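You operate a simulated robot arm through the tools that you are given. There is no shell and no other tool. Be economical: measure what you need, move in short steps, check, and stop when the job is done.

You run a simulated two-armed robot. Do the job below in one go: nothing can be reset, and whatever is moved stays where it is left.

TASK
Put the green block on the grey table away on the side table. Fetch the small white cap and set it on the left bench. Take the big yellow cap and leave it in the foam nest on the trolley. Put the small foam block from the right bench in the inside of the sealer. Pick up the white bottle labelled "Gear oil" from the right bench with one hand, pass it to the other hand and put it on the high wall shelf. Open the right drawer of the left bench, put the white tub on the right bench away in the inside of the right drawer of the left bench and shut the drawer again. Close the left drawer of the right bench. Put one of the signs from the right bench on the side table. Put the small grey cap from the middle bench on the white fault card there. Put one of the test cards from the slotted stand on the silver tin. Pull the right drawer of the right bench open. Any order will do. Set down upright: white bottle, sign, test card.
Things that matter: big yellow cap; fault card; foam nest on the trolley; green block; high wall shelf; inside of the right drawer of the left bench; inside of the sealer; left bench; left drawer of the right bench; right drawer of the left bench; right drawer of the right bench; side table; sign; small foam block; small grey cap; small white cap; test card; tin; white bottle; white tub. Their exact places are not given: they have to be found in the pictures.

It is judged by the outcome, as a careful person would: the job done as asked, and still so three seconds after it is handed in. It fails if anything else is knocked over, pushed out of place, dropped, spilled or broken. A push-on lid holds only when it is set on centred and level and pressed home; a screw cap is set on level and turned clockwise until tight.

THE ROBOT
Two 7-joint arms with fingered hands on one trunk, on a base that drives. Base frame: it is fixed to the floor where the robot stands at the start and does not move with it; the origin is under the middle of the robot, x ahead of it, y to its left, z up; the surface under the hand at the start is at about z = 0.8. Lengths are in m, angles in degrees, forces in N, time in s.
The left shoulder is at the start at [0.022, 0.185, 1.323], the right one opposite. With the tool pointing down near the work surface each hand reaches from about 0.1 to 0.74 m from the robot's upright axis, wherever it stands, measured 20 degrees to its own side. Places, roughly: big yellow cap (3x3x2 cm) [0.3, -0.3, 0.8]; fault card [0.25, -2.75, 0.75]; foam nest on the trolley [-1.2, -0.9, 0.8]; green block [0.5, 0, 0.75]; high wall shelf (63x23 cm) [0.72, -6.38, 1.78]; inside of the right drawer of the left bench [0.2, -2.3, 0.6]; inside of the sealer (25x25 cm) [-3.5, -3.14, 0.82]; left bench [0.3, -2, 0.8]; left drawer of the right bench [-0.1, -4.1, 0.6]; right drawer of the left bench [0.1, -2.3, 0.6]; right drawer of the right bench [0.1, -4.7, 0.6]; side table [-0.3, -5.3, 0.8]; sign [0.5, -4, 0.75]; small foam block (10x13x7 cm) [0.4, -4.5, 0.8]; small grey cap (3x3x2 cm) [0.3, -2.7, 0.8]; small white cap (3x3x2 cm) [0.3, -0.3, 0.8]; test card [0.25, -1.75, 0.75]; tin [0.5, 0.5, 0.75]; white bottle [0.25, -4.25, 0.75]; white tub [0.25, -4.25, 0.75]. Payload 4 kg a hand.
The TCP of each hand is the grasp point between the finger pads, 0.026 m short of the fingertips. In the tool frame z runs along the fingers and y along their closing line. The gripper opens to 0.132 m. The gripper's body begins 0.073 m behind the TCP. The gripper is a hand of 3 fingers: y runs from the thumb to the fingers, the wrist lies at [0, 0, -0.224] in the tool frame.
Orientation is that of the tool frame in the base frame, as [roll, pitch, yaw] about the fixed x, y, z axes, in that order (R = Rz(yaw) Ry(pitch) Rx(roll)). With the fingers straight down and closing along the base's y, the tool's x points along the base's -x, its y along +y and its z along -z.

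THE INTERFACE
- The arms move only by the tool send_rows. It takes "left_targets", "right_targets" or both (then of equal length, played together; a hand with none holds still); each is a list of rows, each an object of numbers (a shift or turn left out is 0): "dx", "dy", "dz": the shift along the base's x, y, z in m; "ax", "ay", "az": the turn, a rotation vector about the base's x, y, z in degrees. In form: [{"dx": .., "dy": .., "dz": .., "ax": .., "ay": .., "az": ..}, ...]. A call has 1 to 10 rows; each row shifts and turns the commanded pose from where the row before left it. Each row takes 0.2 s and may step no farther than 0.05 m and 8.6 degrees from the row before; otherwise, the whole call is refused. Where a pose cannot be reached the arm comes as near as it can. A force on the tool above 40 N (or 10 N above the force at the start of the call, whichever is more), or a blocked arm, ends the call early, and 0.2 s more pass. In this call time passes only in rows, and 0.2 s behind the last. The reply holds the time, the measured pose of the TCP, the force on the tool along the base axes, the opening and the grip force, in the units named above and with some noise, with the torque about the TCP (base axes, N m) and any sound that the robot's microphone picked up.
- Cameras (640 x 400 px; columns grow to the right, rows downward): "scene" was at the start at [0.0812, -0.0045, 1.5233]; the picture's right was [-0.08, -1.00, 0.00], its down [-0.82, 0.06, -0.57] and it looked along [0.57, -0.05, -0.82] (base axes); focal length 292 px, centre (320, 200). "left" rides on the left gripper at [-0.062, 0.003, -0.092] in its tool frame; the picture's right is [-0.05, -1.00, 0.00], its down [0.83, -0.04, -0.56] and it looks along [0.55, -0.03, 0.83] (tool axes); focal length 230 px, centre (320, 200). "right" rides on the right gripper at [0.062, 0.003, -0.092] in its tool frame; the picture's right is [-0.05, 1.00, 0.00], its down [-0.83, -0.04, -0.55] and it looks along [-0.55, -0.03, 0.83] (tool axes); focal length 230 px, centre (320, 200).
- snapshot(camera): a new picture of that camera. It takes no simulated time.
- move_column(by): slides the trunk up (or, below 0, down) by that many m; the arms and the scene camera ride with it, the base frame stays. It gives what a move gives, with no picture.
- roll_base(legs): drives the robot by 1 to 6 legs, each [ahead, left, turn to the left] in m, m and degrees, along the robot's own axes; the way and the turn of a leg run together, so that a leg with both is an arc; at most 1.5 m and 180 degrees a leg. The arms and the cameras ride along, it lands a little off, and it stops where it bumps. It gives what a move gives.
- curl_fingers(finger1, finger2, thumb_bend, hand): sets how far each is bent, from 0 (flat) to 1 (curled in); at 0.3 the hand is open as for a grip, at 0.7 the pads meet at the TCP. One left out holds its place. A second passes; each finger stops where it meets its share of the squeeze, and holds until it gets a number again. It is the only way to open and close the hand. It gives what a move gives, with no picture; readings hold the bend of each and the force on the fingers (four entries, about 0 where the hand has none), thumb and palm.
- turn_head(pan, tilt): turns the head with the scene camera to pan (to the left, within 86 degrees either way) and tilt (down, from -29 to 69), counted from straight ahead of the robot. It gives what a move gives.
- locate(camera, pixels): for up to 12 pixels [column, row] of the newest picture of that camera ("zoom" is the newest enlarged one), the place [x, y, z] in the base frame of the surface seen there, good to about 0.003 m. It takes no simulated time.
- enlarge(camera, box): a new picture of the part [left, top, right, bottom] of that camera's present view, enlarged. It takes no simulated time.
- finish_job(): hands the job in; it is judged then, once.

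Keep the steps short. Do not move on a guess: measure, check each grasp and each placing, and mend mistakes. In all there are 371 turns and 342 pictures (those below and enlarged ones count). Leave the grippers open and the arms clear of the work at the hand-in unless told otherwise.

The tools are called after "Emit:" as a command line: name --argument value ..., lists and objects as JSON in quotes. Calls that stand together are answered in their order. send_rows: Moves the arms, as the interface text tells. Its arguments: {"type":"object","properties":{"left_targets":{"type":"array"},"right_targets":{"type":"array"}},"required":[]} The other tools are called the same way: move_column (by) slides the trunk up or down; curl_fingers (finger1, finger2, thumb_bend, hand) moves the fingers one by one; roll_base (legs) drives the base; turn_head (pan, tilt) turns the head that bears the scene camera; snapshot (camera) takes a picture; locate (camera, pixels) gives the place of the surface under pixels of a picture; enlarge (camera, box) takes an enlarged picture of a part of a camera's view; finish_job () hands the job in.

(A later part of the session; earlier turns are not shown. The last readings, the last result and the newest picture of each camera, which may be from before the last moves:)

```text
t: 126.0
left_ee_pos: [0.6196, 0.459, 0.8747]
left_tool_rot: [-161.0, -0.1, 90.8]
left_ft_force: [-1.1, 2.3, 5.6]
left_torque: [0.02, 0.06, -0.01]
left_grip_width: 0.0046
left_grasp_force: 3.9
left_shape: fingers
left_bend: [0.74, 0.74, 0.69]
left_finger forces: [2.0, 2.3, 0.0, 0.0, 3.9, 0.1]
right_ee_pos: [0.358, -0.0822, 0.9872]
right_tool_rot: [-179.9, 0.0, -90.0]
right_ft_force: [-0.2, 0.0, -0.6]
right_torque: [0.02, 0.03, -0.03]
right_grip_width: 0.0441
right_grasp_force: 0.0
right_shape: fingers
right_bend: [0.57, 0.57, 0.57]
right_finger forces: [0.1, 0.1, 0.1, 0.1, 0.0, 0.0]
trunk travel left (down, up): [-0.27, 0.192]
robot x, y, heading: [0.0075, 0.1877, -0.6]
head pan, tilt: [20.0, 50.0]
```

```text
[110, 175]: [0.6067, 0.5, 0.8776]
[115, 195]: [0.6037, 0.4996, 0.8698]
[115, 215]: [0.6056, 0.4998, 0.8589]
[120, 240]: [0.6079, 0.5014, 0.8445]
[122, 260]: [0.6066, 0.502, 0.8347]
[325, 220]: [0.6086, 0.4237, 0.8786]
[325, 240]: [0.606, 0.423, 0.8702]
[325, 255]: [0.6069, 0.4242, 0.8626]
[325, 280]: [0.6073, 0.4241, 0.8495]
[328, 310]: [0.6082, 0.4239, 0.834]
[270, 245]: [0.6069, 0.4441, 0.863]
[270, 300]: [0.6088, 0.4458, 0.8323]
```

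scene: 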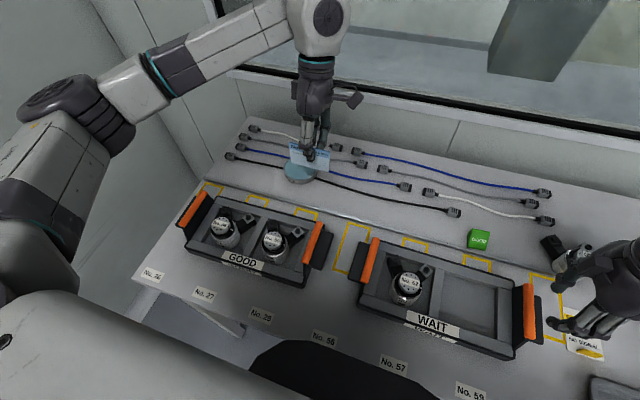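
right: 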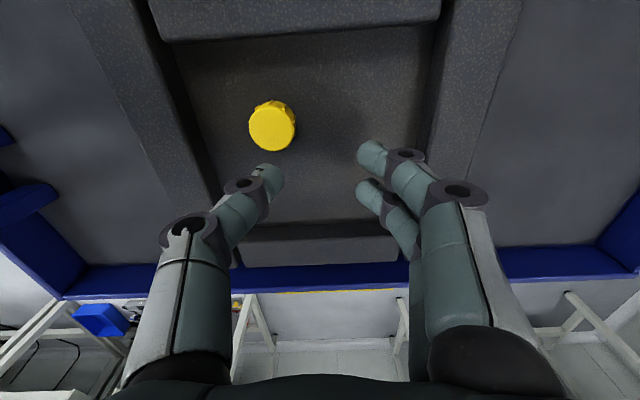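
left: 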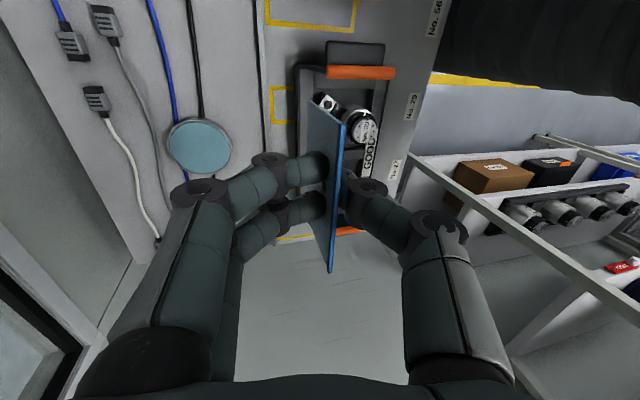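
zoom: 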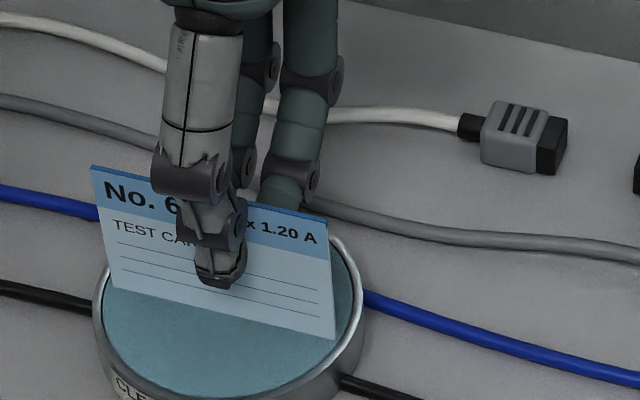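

Leaning ~2° toward me. With the bottom edge resting, I push the top 1.5 mm forward and re-measure.

Emit:
send_rows --left_targets '[{"dx": 0.0018}]'

Emit:
enlarge --camera "scene" --box '[280, 130, 344, 180]'

Emit:
locate --camera "zoom" --pixels '[[105, 175], [112, 185], [130, 180], [120, 245], [120, 262], [140, 270], [320, 222], [325, 230], [300, 215], [325, 290], [328, 310], [300, 300]]'

```text
t: 126.4
left_ee_pos: [0.6211, 0.4576, 0.8738]
left_tool_rot: [-161.2, -0.1, 90.8]
left_ft_force: [-0.8, 0.3, 5.4]
left_torque: [0.01, 0.07, -0.04]
left_grip_width: 0.0049
left_grasp_force: 4.2
left_shape: fingers
left_bend: [0.74, 0.74, 0.69]
left_finger forces: [1.7, 1.9, 0.1, 0.1, 4.1, 0.0]
right_ee_pos: [0.3589, -0.0829, 0.9892]
right_tool_rot: [-179.8, -0.1, -89.9]
right_ft_force: [-0.5, -0.9, -0.2]
right_torque: [0.03, 0.0, 0.0]
right_grip_width: 0.0442
right_grasp_force: 0.1
right_shape: fingers
right_bend: [0.57, 0.57, 0.57]
right_finger forces: [0.1, 0.1, 0.0, 0.1, 0.0, 0.1]
trunk travel left (down, up): [-0.27, 0.192]
robot x, y, heading: [0.0117, 0.1871, -0.7]
head pan, tilt: [20.0, 50.0]
```

```text
8.00 times, centred on (312, 155) of scene
```

zoom: 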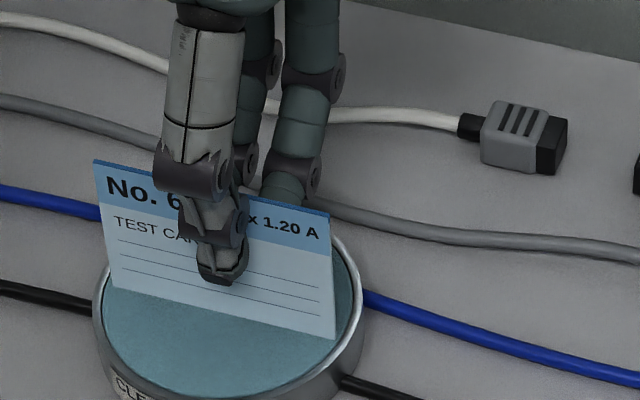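

```text
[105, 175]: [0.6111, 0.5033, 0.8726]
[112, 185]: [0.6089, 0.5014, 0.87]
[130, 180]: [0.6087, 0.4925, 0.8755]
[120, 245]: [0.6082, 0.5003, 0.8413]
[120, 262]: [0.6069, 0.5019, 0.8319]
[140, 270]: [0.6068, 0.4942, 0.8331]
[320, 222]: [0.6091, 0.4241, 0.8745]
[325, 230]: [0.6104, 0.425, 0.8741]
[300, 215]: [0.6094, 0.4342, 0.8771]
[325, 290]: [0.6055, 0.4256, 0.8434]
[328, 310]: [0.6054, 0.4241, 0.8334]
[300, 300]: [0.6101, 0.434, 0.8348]
```

Close to vertical within noise. I open symmetrically by a small amount.

Emit:
send_rows --left_targets '[{"dx": -0.0006}]'

Emit:
curl_fingers --hand "left" --finger1 0.68 --finger2 0.68 --thumb_bend 0.64

Emit:
enlarge --camera "scene" --box '[280, 130, 344, 180]'

Emit:
snapshot --camera "left"

```text
t: 126.8
left_ee_pos: [0.6204, 0.4585, 0.8736]
left_tool_rot: [-161.1, -0.2, 90.7]
left_ft_force: [0.9, -0.3, 4.8]
left_torque: [0.02, 0.06, -0.03]
left_grip_width: 0.0045
left_grasp_force: 4.0
left_shape: fingers
left_bend: [0.74, 0.74, 0.69]
left_finger forces: [1.7, 2.1, 0.1, 0.0, 3.8, 0.0]
right_ee_pos: [0.3587, -0.0827, 0.988]
right_tool_rot: [-179.9, 0.0, -89.9]
right_ft_force: [-0.8, -0.2, 0.5]
right_torque: [0.01, -0.02, 0.04]
right_grip_width: 0.0444
right_grasp_force: 0.1
right_shape: fingers
right_bend: [0.57, 0.57, 0.57]
right_finger forces: [0.0, 0.0, 0.1, 0.0, 0.1, 0.0]
trunk travel left (down, up): [-0.27, 0.192]
robot x, y, heading: [0.0094, 0.1867, -0.4]
head pan, tilt: [20.0, 50.0]
```

```text
t: 127.8
left_ee_pos: [0.6208, 0.4594, 0.8736]
left_tool_rot: [-161.1, -0.2, 90.7]
left_ft_force: [0.2, 0.1, 0.7]
left_torque: [0.0, 0.02, 0.02]
left_grip_width: 0.0157
left_grasp_force: 0.1
left_shape: fingers
left_bend: [0.68, 0.68, 0.64]
left_finger forces: [0.1, 0.0, 0.0, 0.0, 0.1, 0.0]
right_ee_pos: [0.3589, -0.0826, 0.9875]
right_tool_rot: [-179.9, 0.0, -90.0]
right_ft_force: [0.3, 0.1, 0.1]
right_torque: [-0.01, -0.01, 0.0]
right_grip_width: 0.0442
right_grasp_force: 0.1
right_shape: fingers
right_bend: [0.57, 0.57, 0.57]
right_finger forces: [0.0, 0.0, 0.0, 0.0, 0.1, 0.1]
trunk travel left (down, up): [-0.27, 0.192]
robot x, y, heading: [0.0071, 0.1834, -0.5]
head pan, tilt: [20.0, 50.0]
```

```text
8.00 times, centred on (312, 155) of scene
```

zoom: 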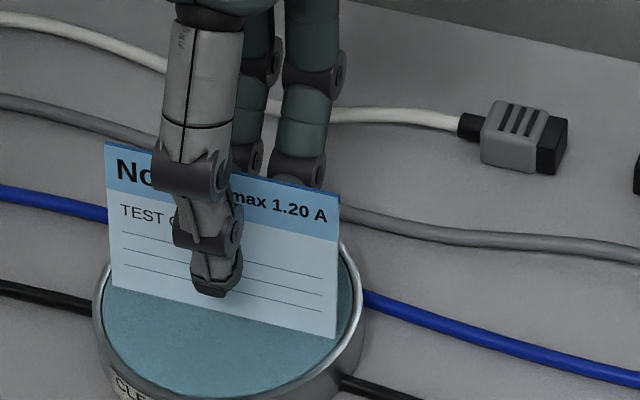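

```text
267 pictures are left
```

left: 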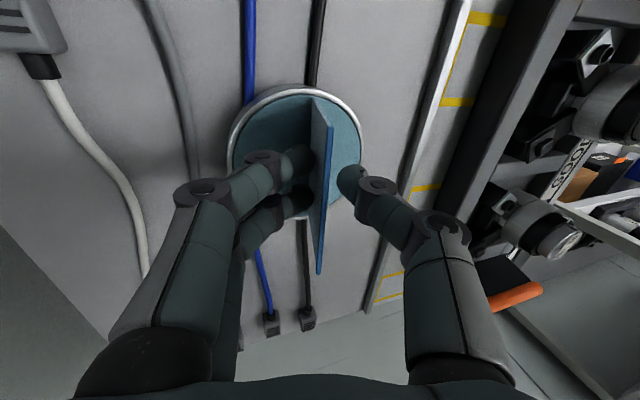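

Emit:
locate --camera "zoom" --pixels '[[112, 155], [115, 180], [115, 210], [120, 240], [120, 265], [330, 205], [330, 225], [330, 250], [330, 290], [330, 320], [280, 200], [280, 305]]'

```text
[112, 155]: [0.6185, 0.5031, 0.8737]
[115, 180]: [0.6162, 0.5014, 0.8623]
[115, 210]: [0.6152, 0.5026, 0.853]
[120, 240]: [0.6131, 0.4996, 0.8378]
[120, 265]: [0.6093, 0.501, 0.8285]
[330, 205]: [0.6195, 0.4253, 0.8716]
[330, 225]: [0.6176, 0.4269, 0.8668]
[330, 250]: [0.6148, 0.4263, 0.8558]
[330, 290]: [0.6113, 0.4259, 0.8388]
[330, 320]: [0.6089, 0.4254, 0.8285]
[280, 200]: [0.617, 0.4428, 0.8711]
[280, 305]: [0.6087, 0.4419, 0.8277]
```

It leans 12° forward against the back fingers. I grip lightly again, shift back 2 mm and measure well.

Emit:
curl_fingers --hand "left" --finger1 0.725 --finger2 0.725 --thumb_bend 0.685

Emit:
enlarge --camera "scene" --box '[280, 130, 344, 180]'

Emit:
locate --camera "zoom" --pixels '[[105, 175], [112, 185], [130, 180], [120, 245], [120, 262], [140, 270], [320, 222], [325, 230], [300, 215], [325, 290], [328, 310], [300, 300]]'

```text
t: 128.8
left_ee_pos: [0.6207, 0.4589, 0.8735]
left_tool_rot: [-161.0, -0.2, 90.9]
left_ft_force: [0.1, 0.7, -0.1]
left_torque: [0.02, 0.01, 0.01]
left_grip_width: 0.0069
left_grasp_force: 1.0
left_shape: fingers
left_bend: [0.72, 0.72, 0.68]
left_finger forces: [0.3, 0.3, 0.1, 0.1, 0.5, 0.1]
right_ee_pos: [0.3588, -0.0826, 0.9887]
right_tool_rot: [-180.0, 0.0, -90.1]
right_ft_force: [-0.1, -0.3, 0.0]
right_torque: [0.02, 0.0, 0.01]
right_grip_width: 0.0441
right_grasp_force: 0.1
right_shape: fingers
right_bend: [0.57, 0.57, 0.57]
right_finger forces: [0.0, 0.0, 0.1, 0.1, 0.0, 0.1]
trunk travel left (down, up): [-0.27, 0.192]
robot x, y, heading: [0.0098, 0.1852, -0.8]
head pan, tilt: [20.0, 50.0]
```

```text
8.00 times, centred on (312, 155) of scene
```

zoom: 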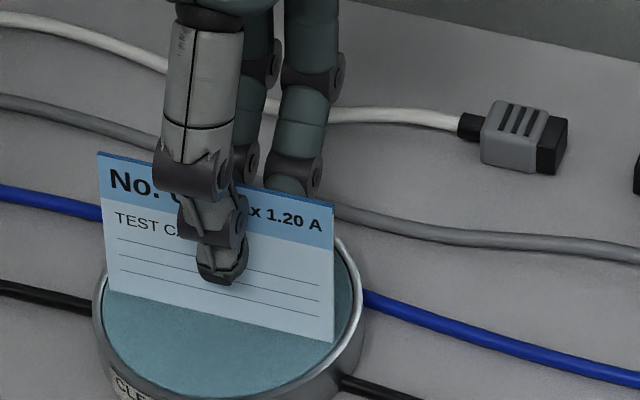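

```text
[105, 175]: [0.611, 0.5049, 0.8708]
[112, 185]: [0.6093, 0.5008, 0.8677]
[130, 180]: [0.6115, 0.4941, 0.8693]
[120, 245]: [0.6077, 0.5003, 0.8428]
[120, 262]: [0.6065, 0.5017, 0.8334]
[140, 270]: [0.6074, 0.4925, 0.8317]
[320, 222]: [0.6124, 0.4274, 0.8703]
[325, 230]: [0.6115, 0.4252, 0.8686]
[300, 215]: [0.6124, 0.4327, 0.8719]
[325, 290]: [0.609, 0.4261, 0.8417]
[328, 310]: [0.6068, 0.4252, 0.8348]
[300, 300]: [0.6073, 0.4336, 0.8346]
```

It leans 6.5° forward. I firm the grip, lift 2 mm, rotate back 6.5° and measure.

Emit:
curl_fingers --hand "left" --finger1 0.755 --finger2 0.755 --thumb_bend 0.715

Emit:
send_rows --left_targets '[{"dz": 0.003}]'

Emit:
enlarge --camera "scene" --box '[280, 130, 344, 180]'

Emit:
locate --camera "zoom" --pixels '[[105, 172], [112, 182], [130, 177], [120, 242], [120, 258], [140, 266], [320, 219], [325, 227], [300, 212], [325, 286], [328, 306], [300, 296]]'

```text
t: 129.8
left_ee_pos: [0.621, 0.4583, 0.8735]
left_tool_rot: [-161.1, -0.1, 90.8]
left_ft_force: [-0.1, -0.4, 0.5]
left_torque: [0.02, 0.01, -0.01]
left_grip_width: 0.0046
left_grasp_force: 4.6
left_shape: fingers
left_bend: [0.74, 0.74, 0.69]
left_finger forces: [2.4, 2.2, 0.1, 0.0, 4.5, 0.1]
right_ee_pos: [0.3591, -0.0818, 0.9877]
right_tool_rot: [180.0, 0.0, -90.0]
right_ft_force: [-0.2, 0.4, -0.1]
right_torque: [0.02, -0.02, -0.03]
right_grip_width: 0.0442
right_grasp_force: 0.1
right_shape: fingers
right_bend: [0.57, 0.57, 0.57]
right_finger forces: [0.0, 0.0, 0.0, 0.0, 0.0, 0.0]
trunk travel left (down, up): [-0.27, 0.192]
robot x, y, heading: [0.0103, 0.1871, -0.5]
head pan, tilt: [20.0, 50.0]
```

```text
t: 130.2
left_ee_pos: [0.6201, 0.4568, 0.8764]
left_tool_rot: [-161.1, -0.1, 90.9]
left_ft_force: [-0.3, -0.6, -0.6]
left_torque: [0.03, 0.02, 0.01]
left_grip_width: 0.0043
left_grasp_force: 4.1
left_shape: fingers
left_bend: [0.74, 0.74, 0.69]
left_finger forces: [2.2, 2.2, 0.0, 0.1, 4.5, 0.0]
right_ee_pos: [0.3591, -0.0823, 0.9874]
right_tool_rot: [179.9, 0.1, -90.0]
right_ft_force: [-0.5, -0.3, 0.3]
right_torque: [0.0, 0.01, -0.02]
right_grip_width: 0.0441
right_grasp_force: 0.1
right_shape: fingers
right_bend: [0.57, 0.57, 0.57]
right_finger forces: [0.0, 0.0, 0.0, 0.1, 0.1, 0.1]
trunk travel left (down, up): [-0.27, 0.192]
robot x, y, heading: [0.0131, 0.1847, -0.6]
head pan, tilt: [20.0, 50.0]
```

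```text
8.00 times, centred on (312, 155) of scene
```

zoom: 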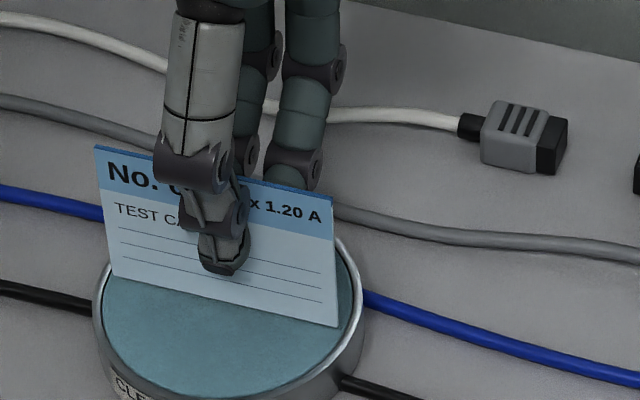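

```text
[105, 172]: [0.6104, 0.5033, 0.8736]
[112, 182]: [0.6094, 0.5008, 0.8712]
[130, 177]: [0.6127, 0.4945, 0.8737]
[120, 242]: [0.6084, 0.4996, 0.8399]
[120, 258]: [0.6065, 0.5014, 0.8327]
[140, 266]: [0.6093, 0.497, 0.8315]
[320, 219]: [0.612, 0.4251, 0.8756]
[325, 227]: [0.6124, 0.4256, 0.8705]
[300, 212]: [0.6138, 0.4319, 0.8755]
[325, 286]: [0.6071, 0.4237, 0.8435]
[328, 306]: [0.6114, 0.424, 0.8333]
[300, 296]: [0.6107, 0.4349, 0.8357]
```

Mean lean 4.5° forward. I rotate back 4.5° and lower to light contact.

Emit:
send_rows --left_targets '[{"ay": -4.5}, {"dz": -0.001}]'

Emit:
enlarge --camera "scene" --box '[280, 130, 344, 180]'

Emit:
locate --camera "zoom" --pixels '[[105, 175], [112, 185], [130, 180], [120, 242], [120, 258], [140, 266], [320, 222], [325, 230], [300, 215], [325, 286], [328, 306], [300, 296]]'

Emit:
locate --camera "zoom" --pixels '[[140, 178], [150, 185], [120, 175], [150, 255], [170, 270], [150, 270], [310, 220], [280, 210], [290, 215], [280, 295], [310, 300], [260, 290]]'

```text
t: 130.8
left_ee_pos: [0.6196, 0.458, 0.8735]
left_tool_rot: [-165.7, 0.0, 90.7]
left_ft_force: [0.6, -0.1, 0.5]
left_torque: [0.0, 0.0, -0.03]
left_grip_width: 0.0045
left_grasp_force: 4.2
left_shape: fingers
left_bend: [0.74, 0.74, 0.69]
left_finger forces: [2.2, 2.2, 0.0, 0.0, 4.4, 0.1]
right_ee_pos: [0.3595, -0.0828, 0.9878]
right_tool_rot: [-179.9, 0.0, -90.0]
right_ft_force: [-0.1, -1.4, -0.5]
right_torque: [-0.01, 0.02, -0.03]
right_grip_width: 0.0443
right_grasp_force: 0.1
right_shape: fingers
right_bend: [0.57, 0.57, 0.57]
right_finger forces: [0.1, 0.1, 0.1, 0.0, 0.1, 0.0]
trunk travel left (down, up): [-0.27, 0.192]
robot x, y, heading: [0.0086, 0.1914, -0.5]
head pan, tilt: [20.0, 50.0]
```

```text
8.00 times, centred on (312, 155) of scene
```

zoom: 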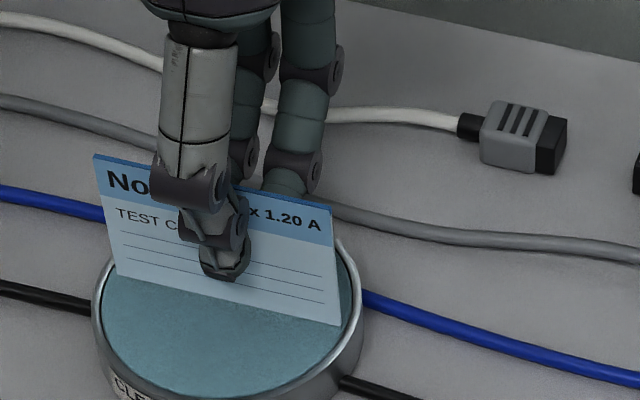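

```text
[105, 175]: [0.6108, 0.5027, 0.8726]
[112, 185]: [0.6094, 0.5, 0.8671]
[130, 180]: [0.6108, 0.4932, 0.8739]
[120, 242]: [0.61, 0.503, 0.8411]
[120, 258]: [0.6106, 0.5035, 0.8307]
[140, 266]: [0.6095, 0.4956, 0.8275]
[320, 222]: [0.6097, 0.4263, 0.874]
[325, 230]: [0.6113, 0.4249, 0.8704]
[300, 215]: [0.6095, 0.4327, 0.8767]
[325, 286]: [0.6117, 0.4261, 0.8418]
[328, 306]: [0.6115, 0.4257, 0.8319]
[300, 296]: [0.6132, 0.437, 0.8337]
```

```text
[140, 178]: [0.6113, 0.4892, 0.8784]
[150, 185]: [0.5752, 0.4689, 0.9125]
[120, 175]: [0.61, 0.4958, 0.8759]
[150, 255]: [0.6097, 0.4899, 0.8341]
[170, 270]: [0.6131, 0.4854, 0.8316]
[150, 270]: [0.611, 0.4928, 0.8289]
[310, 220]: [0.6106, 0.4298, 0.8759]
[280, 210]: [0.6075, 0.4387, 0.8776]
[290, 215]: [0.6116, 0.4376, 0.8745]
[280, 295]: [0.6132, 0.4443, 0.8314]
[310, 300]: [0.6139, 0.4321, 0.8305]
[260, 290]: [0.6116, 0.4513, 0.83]
```

Mean lean is now −1.8° (toward me). I correct +1.7° and lower until first contact.

Emit:
send_rows --left_targets '[{"dz": 0.001, "ay": 1.7}, {"dz": -0.0015}]'

```text
t: 131.4
left_ee_pos: [0.6191, 0.4581, 0.8749]
left_tool_rot: [-163.9, 0.1, 90.8]
left_ft_force: [0.0, 0.9, -0.9]
left_torque: [0.02, 0.02, 0.0]
left_grip_width: 0.0046
left_grasp_force: 4.9
left_shape: fingers
left_bend: [0.74, 0.74, 0.69]
left_finger forces: [2.2, 2.2, 0.0, 0.0, 4.5, 0.1]
right_ee_pos: [0.3594, -0.0823, 0.9893]
right_tool_rot: [180.0, 0.0, -90.0]
right_ft_force: [-0.3, 0.8, -0.2]
right_torque: [-0.03, 0.01, -0.02]
right_grip_width: 0.0443
right_grasp_force: 0.2
right_shape: fingers
right_bend: [0.57, 0.57, 0.57]
right_finger forces: [0.1, 0.0, 0.0, 0.1, 0.1, 0.1]
trunk travel left (down, up): [-0.27, 0.192]
robot x, y, heading: [0.0109, 0.1836, -0.8]
head pan, tilt: [20.0, 50.0]
```

Emit:
send_rows --left_targets '[{"dz": -0.001}]'

```text
t: 131.8
left_ee_pos: [0.6193, 0.4563, 0.8725]
left_tool_rot: [-163.9, -0.1, 90.8]
left_ft_force: [-1.2, 0.2, 0.2]
left_torque: [0.01, -0.02, 0.01]
left_grip_width: 0.0047
left_grasp_force: 4.4
left_shape: fingers
left_bend: [0.74, 0.74, 0.69]
left_finger forces: [2.3, 2.3, 0.1, 0.1, 4.5, 0.1]
right_ee_pos: [0.3595, -0.0817, 0.9877]
right_tool_rot: [-180.0, -0.1, -90.0]
right_ft_force: [0.1, -0.8, 0.5]
right_torque: [0.0, 0.03, -0.01]
right_grip_width: 0.0442
right_grasp_force: 0.1
right_shape: fingers
right_bend: [0.57, 0.57, 0.57]
right_finger forces: [0.1, 0.0, 0.1, 0.0, 0.0, 0.1]
trunk travel left (down, up): [-0.27, 0.192]
robot x, y, heading: [0.0116, 0.1896, -0.5]
head pan, tilt: [20.0, 50.0]
```

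Emit:
send_rows --left_targets '[{"dz": -0.0008}]'

Emit:
enlarge --camera "scene" --box '[280, 130, 344, 180]'

Emit:
locate --camera "zoom" --pixels '[[105, 178], [112, 185], [130, 182], [120, 242], [120, 262], [140, 272], [320, 225], [325, 232], [300, 218], [325, 290], [328, 310], [300, 300]]'

Emit:
locate --camera "zoom" --pixels '[[140, 182], [115, 180], [120, 180], [150, 258], [170, 273], [150, 272], [310, 223], [280, 213], [290, 218], [280, 298], [310, 305], [260, 293]]'

```text
t: 132.2
left_ee_pos: [0.6216, 0.4574, 0.8717]
left_tool_rot: [-164.0, 0.0, 90.7]
left_ft_force: [-0.5, -0.1, -1.0]
left_torque: [0.01, 0.01, -0.01]
left_grip_width: 0.005
left_grasp_force: 4.8
left_shape: fingers
left_bend: [0.74, 0.74, 0.69]
left_finger forces: [2.3, 2.1, 0.1, 0.0, 4.4, 0.0]
right_ee_pos: [0.3596, -0.0813, 0.9877]
right_tool_rot: [-180.0, 0.0, -90.0]
right_ft_force: [0.0, 0.0, 0.7]
right_torque: [0.0, 0.03, -0.01]
right_grip_width: 0.0441
right_grasp_force: 0.1
right_shape: fingers
right_bend: [0.57, 0.57, 0.57]
right_finger forces: [0.1, 0.1, 0.0, 0.1, 0.1, 0.1]
trunk travel left (down, up): [-0.27, 0.192]
robot x, y, heading: [0.0102, 0.1862, -0.7]
head pan, tilt: [20.0, 50.0]
```

```text
8.00 times, centred on (312, 155) of scene
```

zoom: 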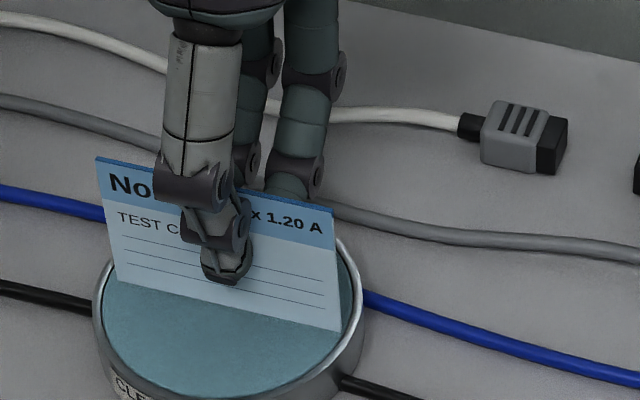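

```text
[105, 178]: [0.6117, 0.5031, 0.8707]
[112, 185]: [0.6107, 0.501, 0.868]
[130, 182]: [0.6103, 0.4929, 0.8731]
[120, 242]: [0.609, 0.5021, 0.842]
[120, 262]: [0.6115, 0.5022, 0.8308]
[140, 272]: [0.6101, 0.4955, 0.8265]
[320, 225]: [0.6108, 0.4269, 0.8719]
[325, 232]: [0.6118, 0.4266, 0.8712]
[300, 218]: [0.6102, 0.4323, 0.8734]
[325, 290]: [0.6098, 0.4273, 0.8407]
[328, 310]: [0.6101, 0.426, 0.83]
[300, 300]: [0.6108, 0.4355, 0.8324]
```

```text
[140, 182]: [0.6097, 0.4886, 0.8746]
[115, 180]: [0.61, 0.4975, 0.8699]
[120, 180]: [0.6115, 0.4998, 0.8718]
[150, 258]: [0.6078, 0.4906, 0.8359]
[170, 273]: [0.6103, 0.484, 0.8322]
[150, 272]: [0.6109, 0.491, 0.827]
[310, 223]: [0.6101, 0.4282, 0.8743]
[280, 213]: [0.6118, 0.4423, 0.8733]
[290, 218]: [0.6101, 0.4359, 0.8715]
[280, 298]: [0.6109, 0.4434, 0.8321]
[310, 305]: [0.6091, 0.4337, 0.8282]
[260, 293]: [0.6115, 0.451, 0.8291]
```

Vertical within 1°. I continue down in half-millimetre steps for first contact.

Emit:
send_rows --left_targets '[{"dz": -0.0007}]'

```text
t: 132.6
left_ee_pos: [0.6206, 0.456, 0.8718]
left_tool_rot: [-163.9, 0.0, 90.8]
left_ft_force: [0.2, 0.0, 0.4]
left_torque: [0.0, -0.01, -0.04]
left_grip_width: 0.0046
left_grasp_force: 4.5
left_shape: fingers
left_bend: [0.74, 0.74, 0.69]
left_finger forces: [2.2, 2.2, 0.1, 0.1, 4.5, 0.0]
right_ee_pos: [0.358, -0.0825, 0.9879]
right_tool_rot: [-179.9, 0.0, -90.1]
right_ft_force: [0.1, 0.3, 0.0]
right_torque: [-0.03, 0.0, -0.02]
right_grip_width: 0.0441
right_grasp_force: 0.2
right_shape: fingers
right_bend: [0.57, 0.57, 0.57]
right_finger forces: [0.1, 0.1, 0.0, 0.0, 0.0, 0.0]
trunk travel left (down, up): [-0.27, 0.192]
robot x, y, heading: [0.0091, 0.1884, -0.5]
head pan, tilt: [20.0, 50.0]
```

Emit:
send_rows --left_targets '[{"dz": -0.0007}]'

Emit:
enlarge --camera "scene" --box '[285, 155, 333, 185]'

```text
t: 133.0
left_ee_pos: [0.6194, 0.4567, 0.8719]
left_tool_rot: [-164.0, 0.1, 90.9]
left_ft_force: [0.3, -1.2, 1.5]
left_torque: [0.02, 0.04, 0.0]
left_grip_width: 0.0043
left_grasp_force: 4.2
left_shape: fingers
left_bend: [0.74, 0.74, 0.69]
left_finger forces: [2.3, 2.2, 0.1, 0.0, 4.6, 0.0]
right_ee_pos: [0.3588, -0.0825, 0.9879]
right_tool_rot: [-179.8, 0.0, -90.0]
right_ft_force: [0.1, 0.2, -0.2]
right_torque: [-0.02, 0.01, 0.01]
right_grip_width: 0.0443
right_grasp_force: 0.1
right_shape: fingers
right_bend: [0.57, 0.57, 0.57]
right_finger forces: [0.0, 0.0, 0.1, 0.1, 0.1, 0.0]
trunk travel left (down, up): [-0.27, 0.192]
robot x, y, heading: [0.0098, 0.1889, -0.6]
head pan, tilt: [20.0, 50.0]
```

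```text
13.33 times, centred on (309, 170) of scene
```

zoom: 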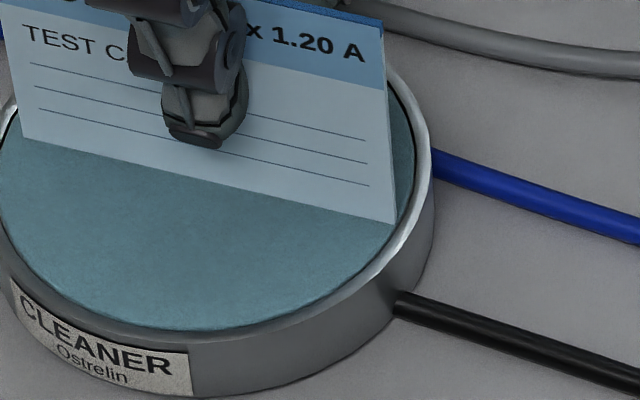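

First contact (1.5 N). I relax in small equal steps, watching.

Emit:
curl_fingers --hand "left" --finger1 0.727 --finger2 0.727 --thumb_bend 0.682

Emit:
curl_fingers --hand "left" --finger1 0.716 --finger2 0.716 --thumb_bend 0.672

Emit:
enlarge --camera "scene" --box '[280, 130, 344, 180]'

Emit:
locate --camera "zoom" --pixels '[[105, 178], [112, 185], [130, 182], [120, 242], [120, 262], [140, 272], [320, 225], [325, 232], [300, 218], [325, 290], [328, 310], [300, 300]]'

```text
t: 134.0
left_ee_pos: [0.6204, 0.4564, 0.8715]
left_tool_rot: [-163.9, 0.0, 90.7]
left_ft_force: [0.5, 1.0, 1.5]
left_torque: [-0.02, 0.02, -0.02]
left_grip_width: 0.0065
left_grasp_force: 0.0
left_shape: fingers
left_bend: [0.72, 0.72, 0.68]
left_finger forces: [0.3, 0.5, 0.1, 0.0, 0.8, 0.1]
right_ee_pos: [0.3589, -0.0828, 0.9867]
right_tool_rot: [180.0, -0.1, -90.0]
right_ft_force: [0.2, 0.0, -0.5]
right_torque: [0.02, -0.02, 0.02]
right_grip_width: 0.0442
right_grasp_force: 0.0
right_shape: fingers
right_bend: [0.57, 0.57, 0.57]
right_finger forces: [0.0, 0.0, 0.0, 0.0, 0.0, 0.1]
trunk travel left (down, up): [-0.27, 0.192]
robot x, y, heading: [0.0095, 0.1847, -0.9]
head pan, tilt: [20.0, 50.0]
```

```text
t: 135.0
left_ee_pos: [0.6197, 0.4567, 0.8711]
left_tool_rot: [-163.9, 0.1, 90.8]
left_ft_force: [-0.1, -0.2, 0.3]
left_torque: [-0.01, 0.01, 0.0]
left_grip_width: 0.008
left_grasp_force: 0.1
left_shape: fingers
left_bend: [0.71, 0.71, 0.67]
left_finger forces: [0.0, 0.0, 0.0, 0.0, 0.1, 0.0]
right_ee_pos: [0.3582, -0.0832, 0.9877]
right_tool_rot: [-180.0, 0.0, -90.1]
right_ft_force: [-0.3, -0.5, 0.2]
right_torque: [-0.01, -0.01, -0.02]
right_grip_width: 0.0441
right_grasp_force: 0.1
right_shape: fingers
right_bend: [0.57, 0.57, 0.57]
right_finger forces: [0.0, 0.0, 0.0, 0.1, 0.1, 0.0]
trunk travel left (down, up): [-0.27, 0.192]
robot x, y, heading: [0.0124, 0.1848, -0.6]
head pan, tilt: [20.0, 50.0]
```

```text
8.00 times, centred on (312, 155) of scene
```

zoom: 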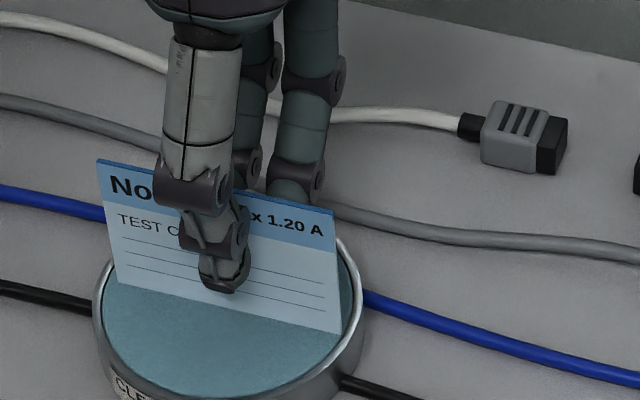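

```text
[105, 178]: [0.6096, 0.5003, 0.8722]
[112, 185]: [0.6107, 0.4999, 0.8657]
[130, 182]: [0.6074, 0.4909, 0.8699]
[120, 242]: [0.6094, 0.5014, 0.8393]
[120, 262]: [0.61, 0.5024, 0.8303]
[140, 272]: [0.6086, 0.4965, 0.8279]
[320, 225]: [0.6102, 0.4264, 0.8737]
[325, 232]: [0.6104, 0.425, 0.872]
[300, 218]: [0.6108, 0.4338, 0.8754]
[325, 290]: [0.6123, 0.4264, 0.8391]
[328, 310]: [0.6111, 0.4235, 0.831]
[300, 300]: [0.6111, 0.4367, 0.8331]
```

It stands free and upright. I open further.

Emit:
curl_fingers --hand "left" --finger1 0.66 --finger2 0.66 --thumb_bend 0.62

Emit:
enlarge --camera "scene" --box '[280, 130, 344, 180]'

```text
t: 136.0
left_ee_pos: [0.6201, 0.4564, 0.8715]
left_tool_rot: [-164.0, 0.0, 90.8]
left_ft_force: [0.3, 0.1, 0.2]
left_torque: [0.01, 0.01, 0.02]
left_grip_width: 0.0218
left_grasp_force: 0.0
left_shape: fingers
left_bend: [0.66, 0.66, 0.62]
left_finger forces: [0.0, 0.0, 0.1, 0.1, 0.1, 0.1]
right_ee_pos: [0.3599, -0.0814, 0.9883]
right_tool_rot: [180.0, 0.0, -90.0]
right_ft_force: [-0.5, -0.2, -1.5]
right_torque: [-0.02, -0.02, 0.01]
right_grip_width: 0.044
right_grasp_force: 0.0
right_shape: fingers
right_bend: [0.57, 0.57, 0.57]
right_finger forces: [0.0, 0.0, 0.0, 0.1, 0.0, 0.1]
trunk travel left (down, up): [-0.27, 0.192]
robot x, y, heading: [0.0065, 0.1885, -0.3]
head pan, tilt: [20.0, 50.0]
```

```text
8.00 times, centred on (312, 155) of scene
```

zoom: 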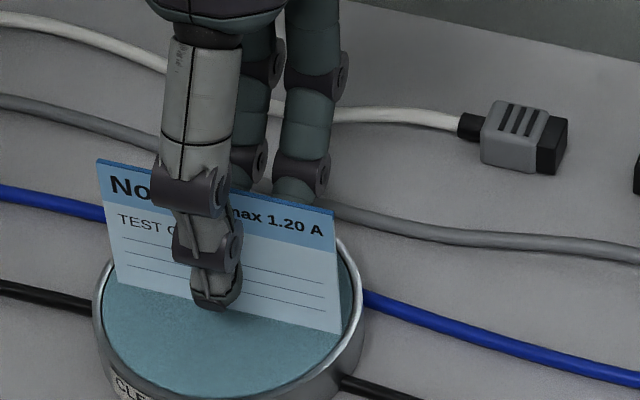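

Still standing. I open wide and rise slowly.

Emit:
curl_fingers --hand "left" --finger1 0.5 --finger2 0.5 --thumb_bend 0.52

Emit:
send_rows --left_targets '[{"dz": 0.01}, {"dz": 0.015}, {"dz": 0.02}, {"dz": 0.03}, {"dz": 0.04}, {"dz": 0.04}, {"dz": 0.04}]'

Emit:
enlarge --camera "scene" --box '[270, 120, 350, 190]'

```text
t: 137.0
left_ee_pos: [0.6201, 0.456, 0.8709]
left_tool_rot: [-164.0, 0.0, 90.8]
left_ft_force: [-0.4, 0.0, 0.0]
left_torque: [-0.03, 0.02, -0.01]
left_grip_width: 0.0638
left_grasp_force: 0.1
left_shape: fingers
left_bend: [0.5, 0.5, 0.52]
left_finger forces: [0.1, 0.0, 0.1, 0.0, 0.0, 0.1]
right_ee_pos: [0.359, -0.0824, 0.9875]
right_tool_rot: [180.0, 0.1, -90.0]
right_ft_force: [0.5, 0.9, 0.0]
right_torque: [0.02, 0.04, 0.0]
right_grip_width: 0.0442
right_grasp_force: 0.0
right_shape: fingers
right_bend: [0.57, 0.57, 0.57]
right_finger forces: [0.0, 0.0, 0.0, 0.0, 0.1, 0.0]
trunk travel left (down, up): [-0.27, 0.192]
robot x, y, heading: [0.0112, 0.19, -0.9]
head pan, tilt: [20.0, 50.0]
```

```text
t: 138.6
left_ee_pos: [0.6203, 0.4558, 1.0663]
left_tool_rot: [-163.8, 0.0, 90.8]
left_ft_force: [0.1, -1.1, 0.2]
left_torque: [0.01, 0.03, -0.02]
left_grip_width: 0.0636
left_grasp_force: 0.0
left_shape: fingers
left_bend: [0.5, 0.5, 0.52]
left_finger forces: [0.1, 0.0, 0.0, 0.0, 0.0, 0.0]
right_ee_pos: [0.3584, -0.0818, 0.9884]
right_tool_rot: [-179.9, 0.0, -90.1]
right_ft_force: [0.8, 0.0, -0.5]
right_torque: [-0.01, 0.02, -0.01]
right_grip_width: 0.0442
right_grasp_force: 0.2
right_shape: fingers
right_bend: [0.57, 0.57, 0.57]
right_finger forces: [0.0, 0.1, 0.1, 0.0, 0.0, 0.1]
trunk travel left (down, up): [-0.27, 0.192]
robot x, y, heading: [0.0076, 0.1866, -0.7]
head pan, tilt: [20.0, 50.0]
```

```text
5.71 times, centred on (310, 155) of scene
```

zoom: 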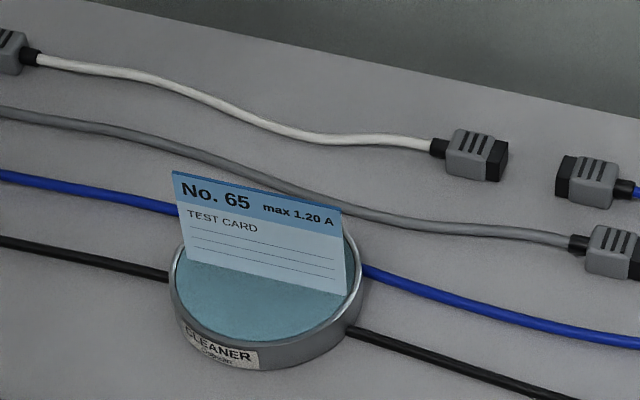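

The card stands on the tin. Next the green block: I retract the left arm and turn the right hand back to close along y; then measure the block.

Emit:
send_rows --left_targets '[{"dx": -0.04, "ay": -4}, {"dx": -0.04, "ay": -4}, {"dx": -0.04, "ay": -4}, {"dx": -0.04, "ay": -4}, {"dx": -0.04}, {"dx": -0.03}, {}, {}, {}, {}]' --right_targets '[{"az": -8.6}, {"az": -8.6}, {"az": -8.6}, {"az": -8.6}, {"az": -8.6}, {"az": -8.6}, {"az": -8.6}, {"az": -8.6}, {"az": -8.6}, {"az": -8.6}]'

Emit:
turn_head --pan -10 --tilt 50

Emit:
snapshot --camera "scene"

```text
t: 140.8
left_ee_pos: [0.3901, 0.4581, 1.0669]
left_tool_rot: [180.0, 0.2, 90.7]
left_ft_force: [-0.1, 0.3, 0.4]
left_torque: [-0.03, 0.0, -0.03]
left_grip_width: 0.0638
left_grasp_force: 0.0
left_shape: fingers
left_bend: [0.5, 0.5, 0.52]
left_finger forces: [0.0, 0.0, 0.0, 0.0, 0.0, 0.1]
right_ee_pos: [0.3585, -0.0811, 0.9874]
right_tool_rot: [180.0, 0.0, -176.2]
right_ft_force: [0.1, 0.7, -0.3]
right_torque: [0.0, -0.02, 0.0]
right_grip_width: 0.0441
right_grasp_force: 0.1
right_shape: fingers
right_bend: [0.57, 0.57, 0.57]
right_finger forces: [0.1, 0.0, 0.0, 0.1, 0.0, 0.1]
trunk travel left (down, up): [-0.27, 0.192]
robot x, y, heading: [0.0095, 0.1852, -0.5]
head pan, tilt: [20.0, 50.0]
```

```text
t: 141.7
left_ee_pos: [0.391, 0.4584, 1.0666]
left_tool_rot: [-179.9, 0.2, 90.6]
left_ft_force: [0.0, -0.8, 0.1]
left_torque: [0.02, -0.02, 0.03]
left_grip_width: 0.064
left_grasp_force: 0.1
left_shape: fingers
left_bend: [0.5, 0.5, 0.52]
left_finger forces: [0.0, 0.1, 0.0, 0.1, 0.0, 0.1]
right_ee_pos: [0.3591, -0.0818, 0.9869]
right_tool_rot: [-180.0, 0.0, -176.0]
right_ft_force: [0.3, 0.0, -0.3]
right_torque: [0.02, 0.0, -0.01]
right_grip_width: 0.0445
right_grasp_force: 0.0
right_shape: fingers
right_bend: [0.57, 0.57, 0.57]
right_finger forces: [0.1, 0.0, 0.0, 0.0, 0.1, 0.0]
trunk travel left (down, up): [-0.27, 0.192]
robot x, y, heading: [0.0118, 0.1839, -0.8]
head pan, tilt: [-10.0, 50.0]
```

```text
258 pictures are left
```

scene: 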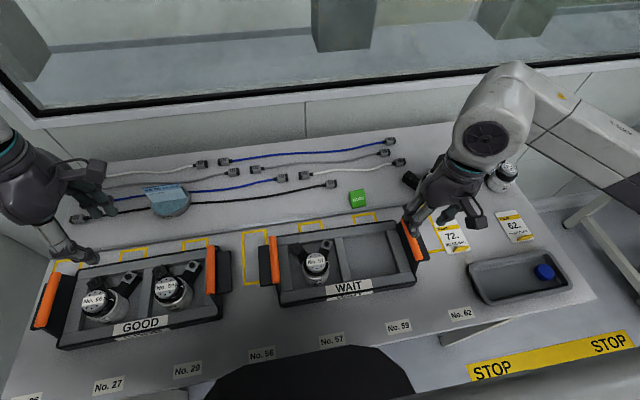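

Emit:
enlarge --camera "scene" --box '[334, 180, 382, 215]'

Emit:
locate --camera "zoom" --pixels '[[205, 150], [400, 130], [220, 245], [430, 225], [235, 355], [440, 330], [320, 150], [330, 250], [330, 330], [120, 300], [330, 390]]'

```text
11.43 times, centred on (358, 198) of scene
```

zoom: 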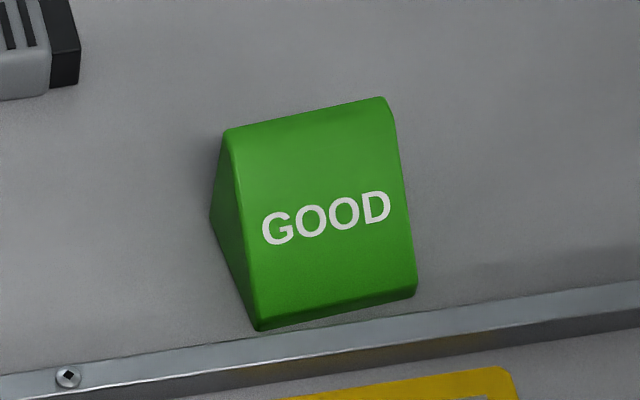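

```text
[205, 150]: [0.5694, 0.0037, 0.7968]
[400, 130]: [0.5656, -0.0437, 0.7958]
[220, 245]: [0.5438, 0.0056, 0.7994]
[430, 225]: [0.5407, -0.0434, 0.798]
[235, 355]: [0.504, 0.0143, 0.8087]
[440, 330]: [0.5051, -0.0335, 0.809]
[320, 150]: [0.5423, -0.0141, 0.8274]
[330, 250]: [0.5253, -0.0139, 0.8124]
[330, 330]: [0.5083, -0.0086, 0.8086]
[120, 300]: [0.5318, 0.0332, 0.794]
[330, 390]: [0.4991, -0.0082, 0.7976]
```

The block spans y≈−0.034…0.006, tallest near x≈0.545. I move the right hand above it.

Emit:
curl_fingers --hand "right" --finger1 0.53 --finger2 0.53 --thumb_bend 0.53

Emit:
send_rows --right_targets '[{"dx": 0.045, "dy": 0.017, "az": -4}, {"dx": 0.045, "dy": 0.017}, {"dx": 0.045, "dy": 0.017}, {"dx": 0.045, "dy": 0.017}, {"dz": -0.04}, {"dz": -0.04}, {"dz": -0.03}]'

Emit:
snapshot --camera "right"

Emit:
enlarge --camera "scene" --box '[310, 150, 406, 225]'

```text
t: 142.7
left_ee_pos: [0.3908, 0.458, 1.0672]
left_tool_rot: [-180.0, 0.1, 90.8]
left_ft_force: [0.6, 0.0, 0.0]
left_torque: [0.05, -0.02, 0.0]
left_grip_width: 0.0639
left_grasp_force: 0.0
left_shape: fingers
left_bend: [0.5, 0.5, 0.52]
left_finger forces: [0.1, 0.0, 0.1, 0.1, 0.0, 0.0]
right_ee_pos: [0.3581, -0.0827, 0.9877]
right_tool_rot: [-179.9, 0.1, -176.1]
right_ft_force: [0.2, 0.1, 0.3]
right_torque: [-0.01, 0.02, -0.02]
right_grip_width: 0.0573
right_grasp_force: 0.1
right_shape: fingers
right_bend: [0.53, 0.53, 0.53]
right_finger forces: [0.1, 0.0, 0.0, 0.1, 0.0, 0.0]
trunk travel left (down, up): [-0.27, 0.192]
robot x, y, heading: [0.0115, 0.1875, -0.6]
head pan, tilt: [-10.0, 50.0]
```

```text
t: 144.3
left_ee_pos: [0.3915, 0.4593, 1.0672]
left_tool_rot: [-179.8, 0.2, 90.7]
left_ft_force: [0.5, -1.0, -0.8]
left_torque: [0.01, -0.02, 0.0]
left_grip_width: 0.0639
left_grasp_force: 0.1
left_shape: fingers
left_bend: [0.5, 0.5, 0.52]
left_finger forces: [0.1, 0.1, 0.1, 0.0, 0.0, 0.1]
right_ee_pos: [0.5369, -0.0163, 0.8771]
right_tool_rot: [-179.9, 0.0, 180.0]
right_ft_force: [-0.3, -0.4, -0.8]
right_torque: [0.03, 0.01, 0.03]
right_grip_width: 0.0573
right_grasp_force: 0.0
right_shape: fingers
right_bend: [0.53, 0.53, 0.53]
right_finger forces: [0.0, 0.0, 0.1, 0.0, 0.0, 0.0]
trunk travel left (down, up): [-0.27, 0.192]
robot x, y, heading: [0.0099, 0.1853, -0.7]
head pan, tilt: [-10.0, 50.0]
```

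```text
256 pictures are left
```

right: 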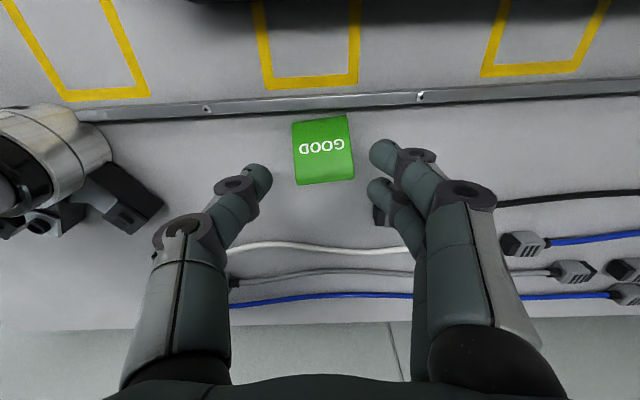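

```text
5.33 times, centred on (358, 188) of scene
```

zoom: 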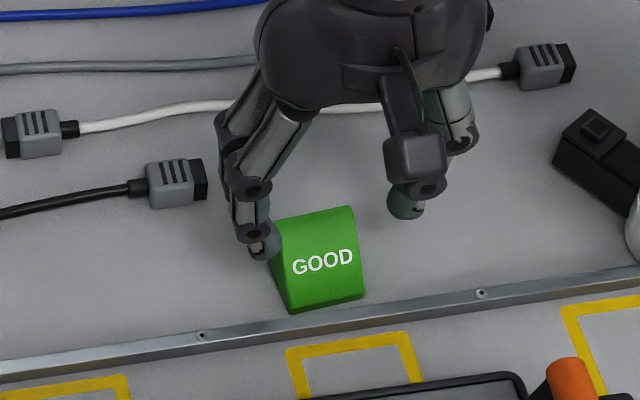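

Emit:
locate --camera "zoom" --pixels '[[200, 180], [165, 195], [265, 245], [410, 210], [285, 290], [350, 210]]'

```text
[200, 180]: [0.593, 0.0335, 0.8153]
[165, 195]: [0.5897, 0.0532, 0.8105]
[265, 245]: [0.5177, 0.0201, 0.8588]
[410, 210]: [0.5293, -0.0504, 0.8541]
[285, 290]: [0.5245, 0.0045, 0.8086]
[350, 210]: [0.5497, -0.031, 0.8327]
```

Clear of the connector. I descend and grip.

Emit:
send_rows --right_targets '[{"dz": -0.015, "dy": 0.002}, {"dz": -0.015}, {"dz": -0.009}]'

Emit:
curl_fingers --hand "right" --finger1 0.68 --finger2 0.68 --thumb_bend 0.68

Emit:
snapshot --camera "right"

```text
t: 145.1
left_ee_pos: [0.3917, 0.4578, 1.0668]
left_tool_rot: [180.0, 0.2, 90.7]
left_ft_force: [0.1, 0.7, -1.2]
left_torque: [-0.02, -0.01, -0.01]
left_grip_width: 0.0639
left_grasp_force: 0.0
left_shape: fingers
left_bend: [0.5, 0.5, 0.52]
left_finger forces: [0.0, 0.1, 0.1, 0.0, 0.0, 0.0]
right_ee_pos: [0.5381, -0.0123, 0.8377]
right_tool_rot: [-179.9, 0.1, -179.9]
right_ft_force: [-0.2, 0.7, 0.7]
right_torque: [0.01, -0.03, -0.01]
right_grip_width: 0.0571
right_grasp_force: 0.0
right_shape: fingers
right_bend: [0.53, 0.53, 0.53]
right_finger forces: [0.0, 0.0, 0.1, 0.0, 0.0, 0.1]
trunk travel left (down, up): [-0.27, 0.192]
robot x, y, heading: [0.0118, 0.1865, -0.6]
head pan, tilt: [-10.0, 50.0]
```

```text
t: 146.1
left_ee_pos: [0.3912, 0.4582, 1.0671]
left_tool_rot: [-179.9, 0.3, 90.7]
left_ft_force: [0.0, -0.3, -0.8]
left_torque: [0.04, -0.01, 0.01]
left_grip_width: 0.0641
left_grasp_force: 0.1
left_shape: fingers
left_bend: [0.5, 0.5, 0.52]
left_finger forces: [0.0, 0.0, 0.1, 0.0, 0.0, 0.0]
right_ee_pos: [0.5382, -0.0113, 0.8382]
right_tool_rot: [-180.0, 0.1, 180.0]
right_ft_force: [-0.4, -0.3, 0.6]
right_torque: [-0.01, 0.01, 0.01]
right_grip_width: 0.0378
right_grasp_force: 12.2
right_shape: fingers
right_bend: [0.6, 0.6, 0.62]
right_finger forces: [6.0, 6.3, 0.0, 0.1, 12.4, 0.0]
trunk travel left (down, up): [-0.27, 0.192]
robot x, y, heading: [0.0081, 0.1893, -0.5]
head pan, tilt: [-10.0, 50.0]
```

```text
254 pictures are left
```

right: 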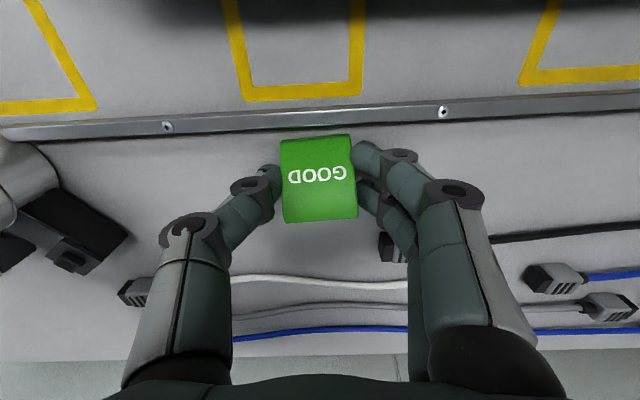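

Firm grip (12 N). I lift it.

Emit:
send_rows --right_targets '[{"dz": 0.01}, {"dz": 0.03}, {"dz": 0.05}, {"dz": 0.05}, {"dz": 0.05}, {"dz": 0.04}, {"dx": -0.05}, {"dx": -0.05}, {"dx": -0.05}]'

Emit:
snapshot --camera "right"

Emit:
snapshot --camera "scene"

```text
t: 148.1
left_ee_pos: [0.3896, 0.4572, 1.0678]
left_tool_rot: [-180.0, 0.3, 90.8]
left_ft_force: [-0.1, 0.3, 0.6]
left_torque: [0.0, -0.01, -0.01]
left_grip_width: 0.0638
left_grasp_force: 0.2
left_shape: fingers
left_bend: [0.5, 0.5, 0.52]
left_finger forces: [0.1, 0.1, 0.0, 0.0, 0.0, 0.0]
right_ee_pos: [0.3913, -0.0129, 1.0705]
right_tool_rot: [-179.9, -0.1, 179.9]
right_ft_force: [-1.1, 0.8, -0.1]
right_torque: [0.03, 0.0, 0.03]
right_grip_width: 0.0377
right_grasp_force: 12.2
right_shape: fingers
right_bend: [0.6, 0.6, 0.62]
right_finger forces: [6.0, 6.4, 0.0, 0.0, 12.3, 0.1]
trunk travel left (down, up): [-0.27, 0.192]
robot x, y, heading: [0.0079, 0.1892, -0.5]
head pan, tilt: [-10.0, 50.0]
```

```text
253 pictures are left
```

right: 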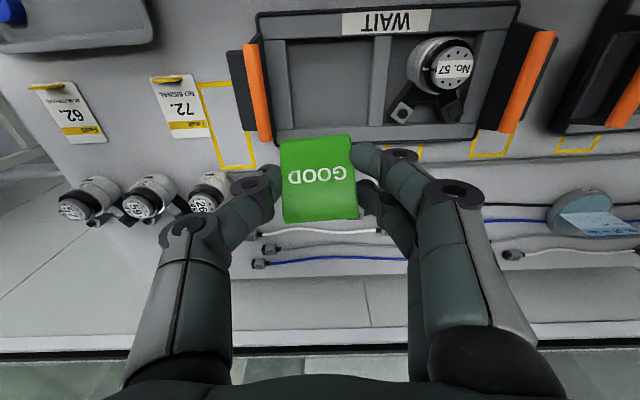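

```text
252 pictures are left
```

scene: 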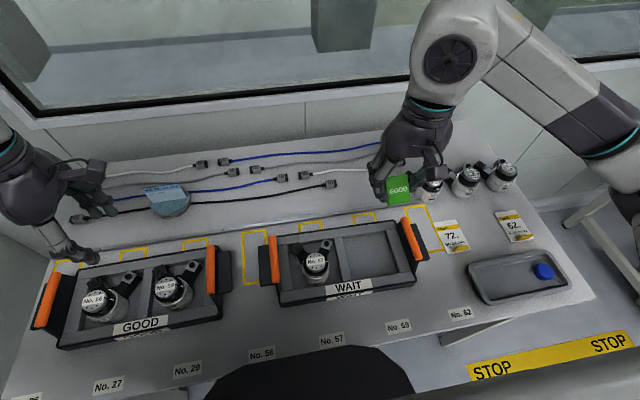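

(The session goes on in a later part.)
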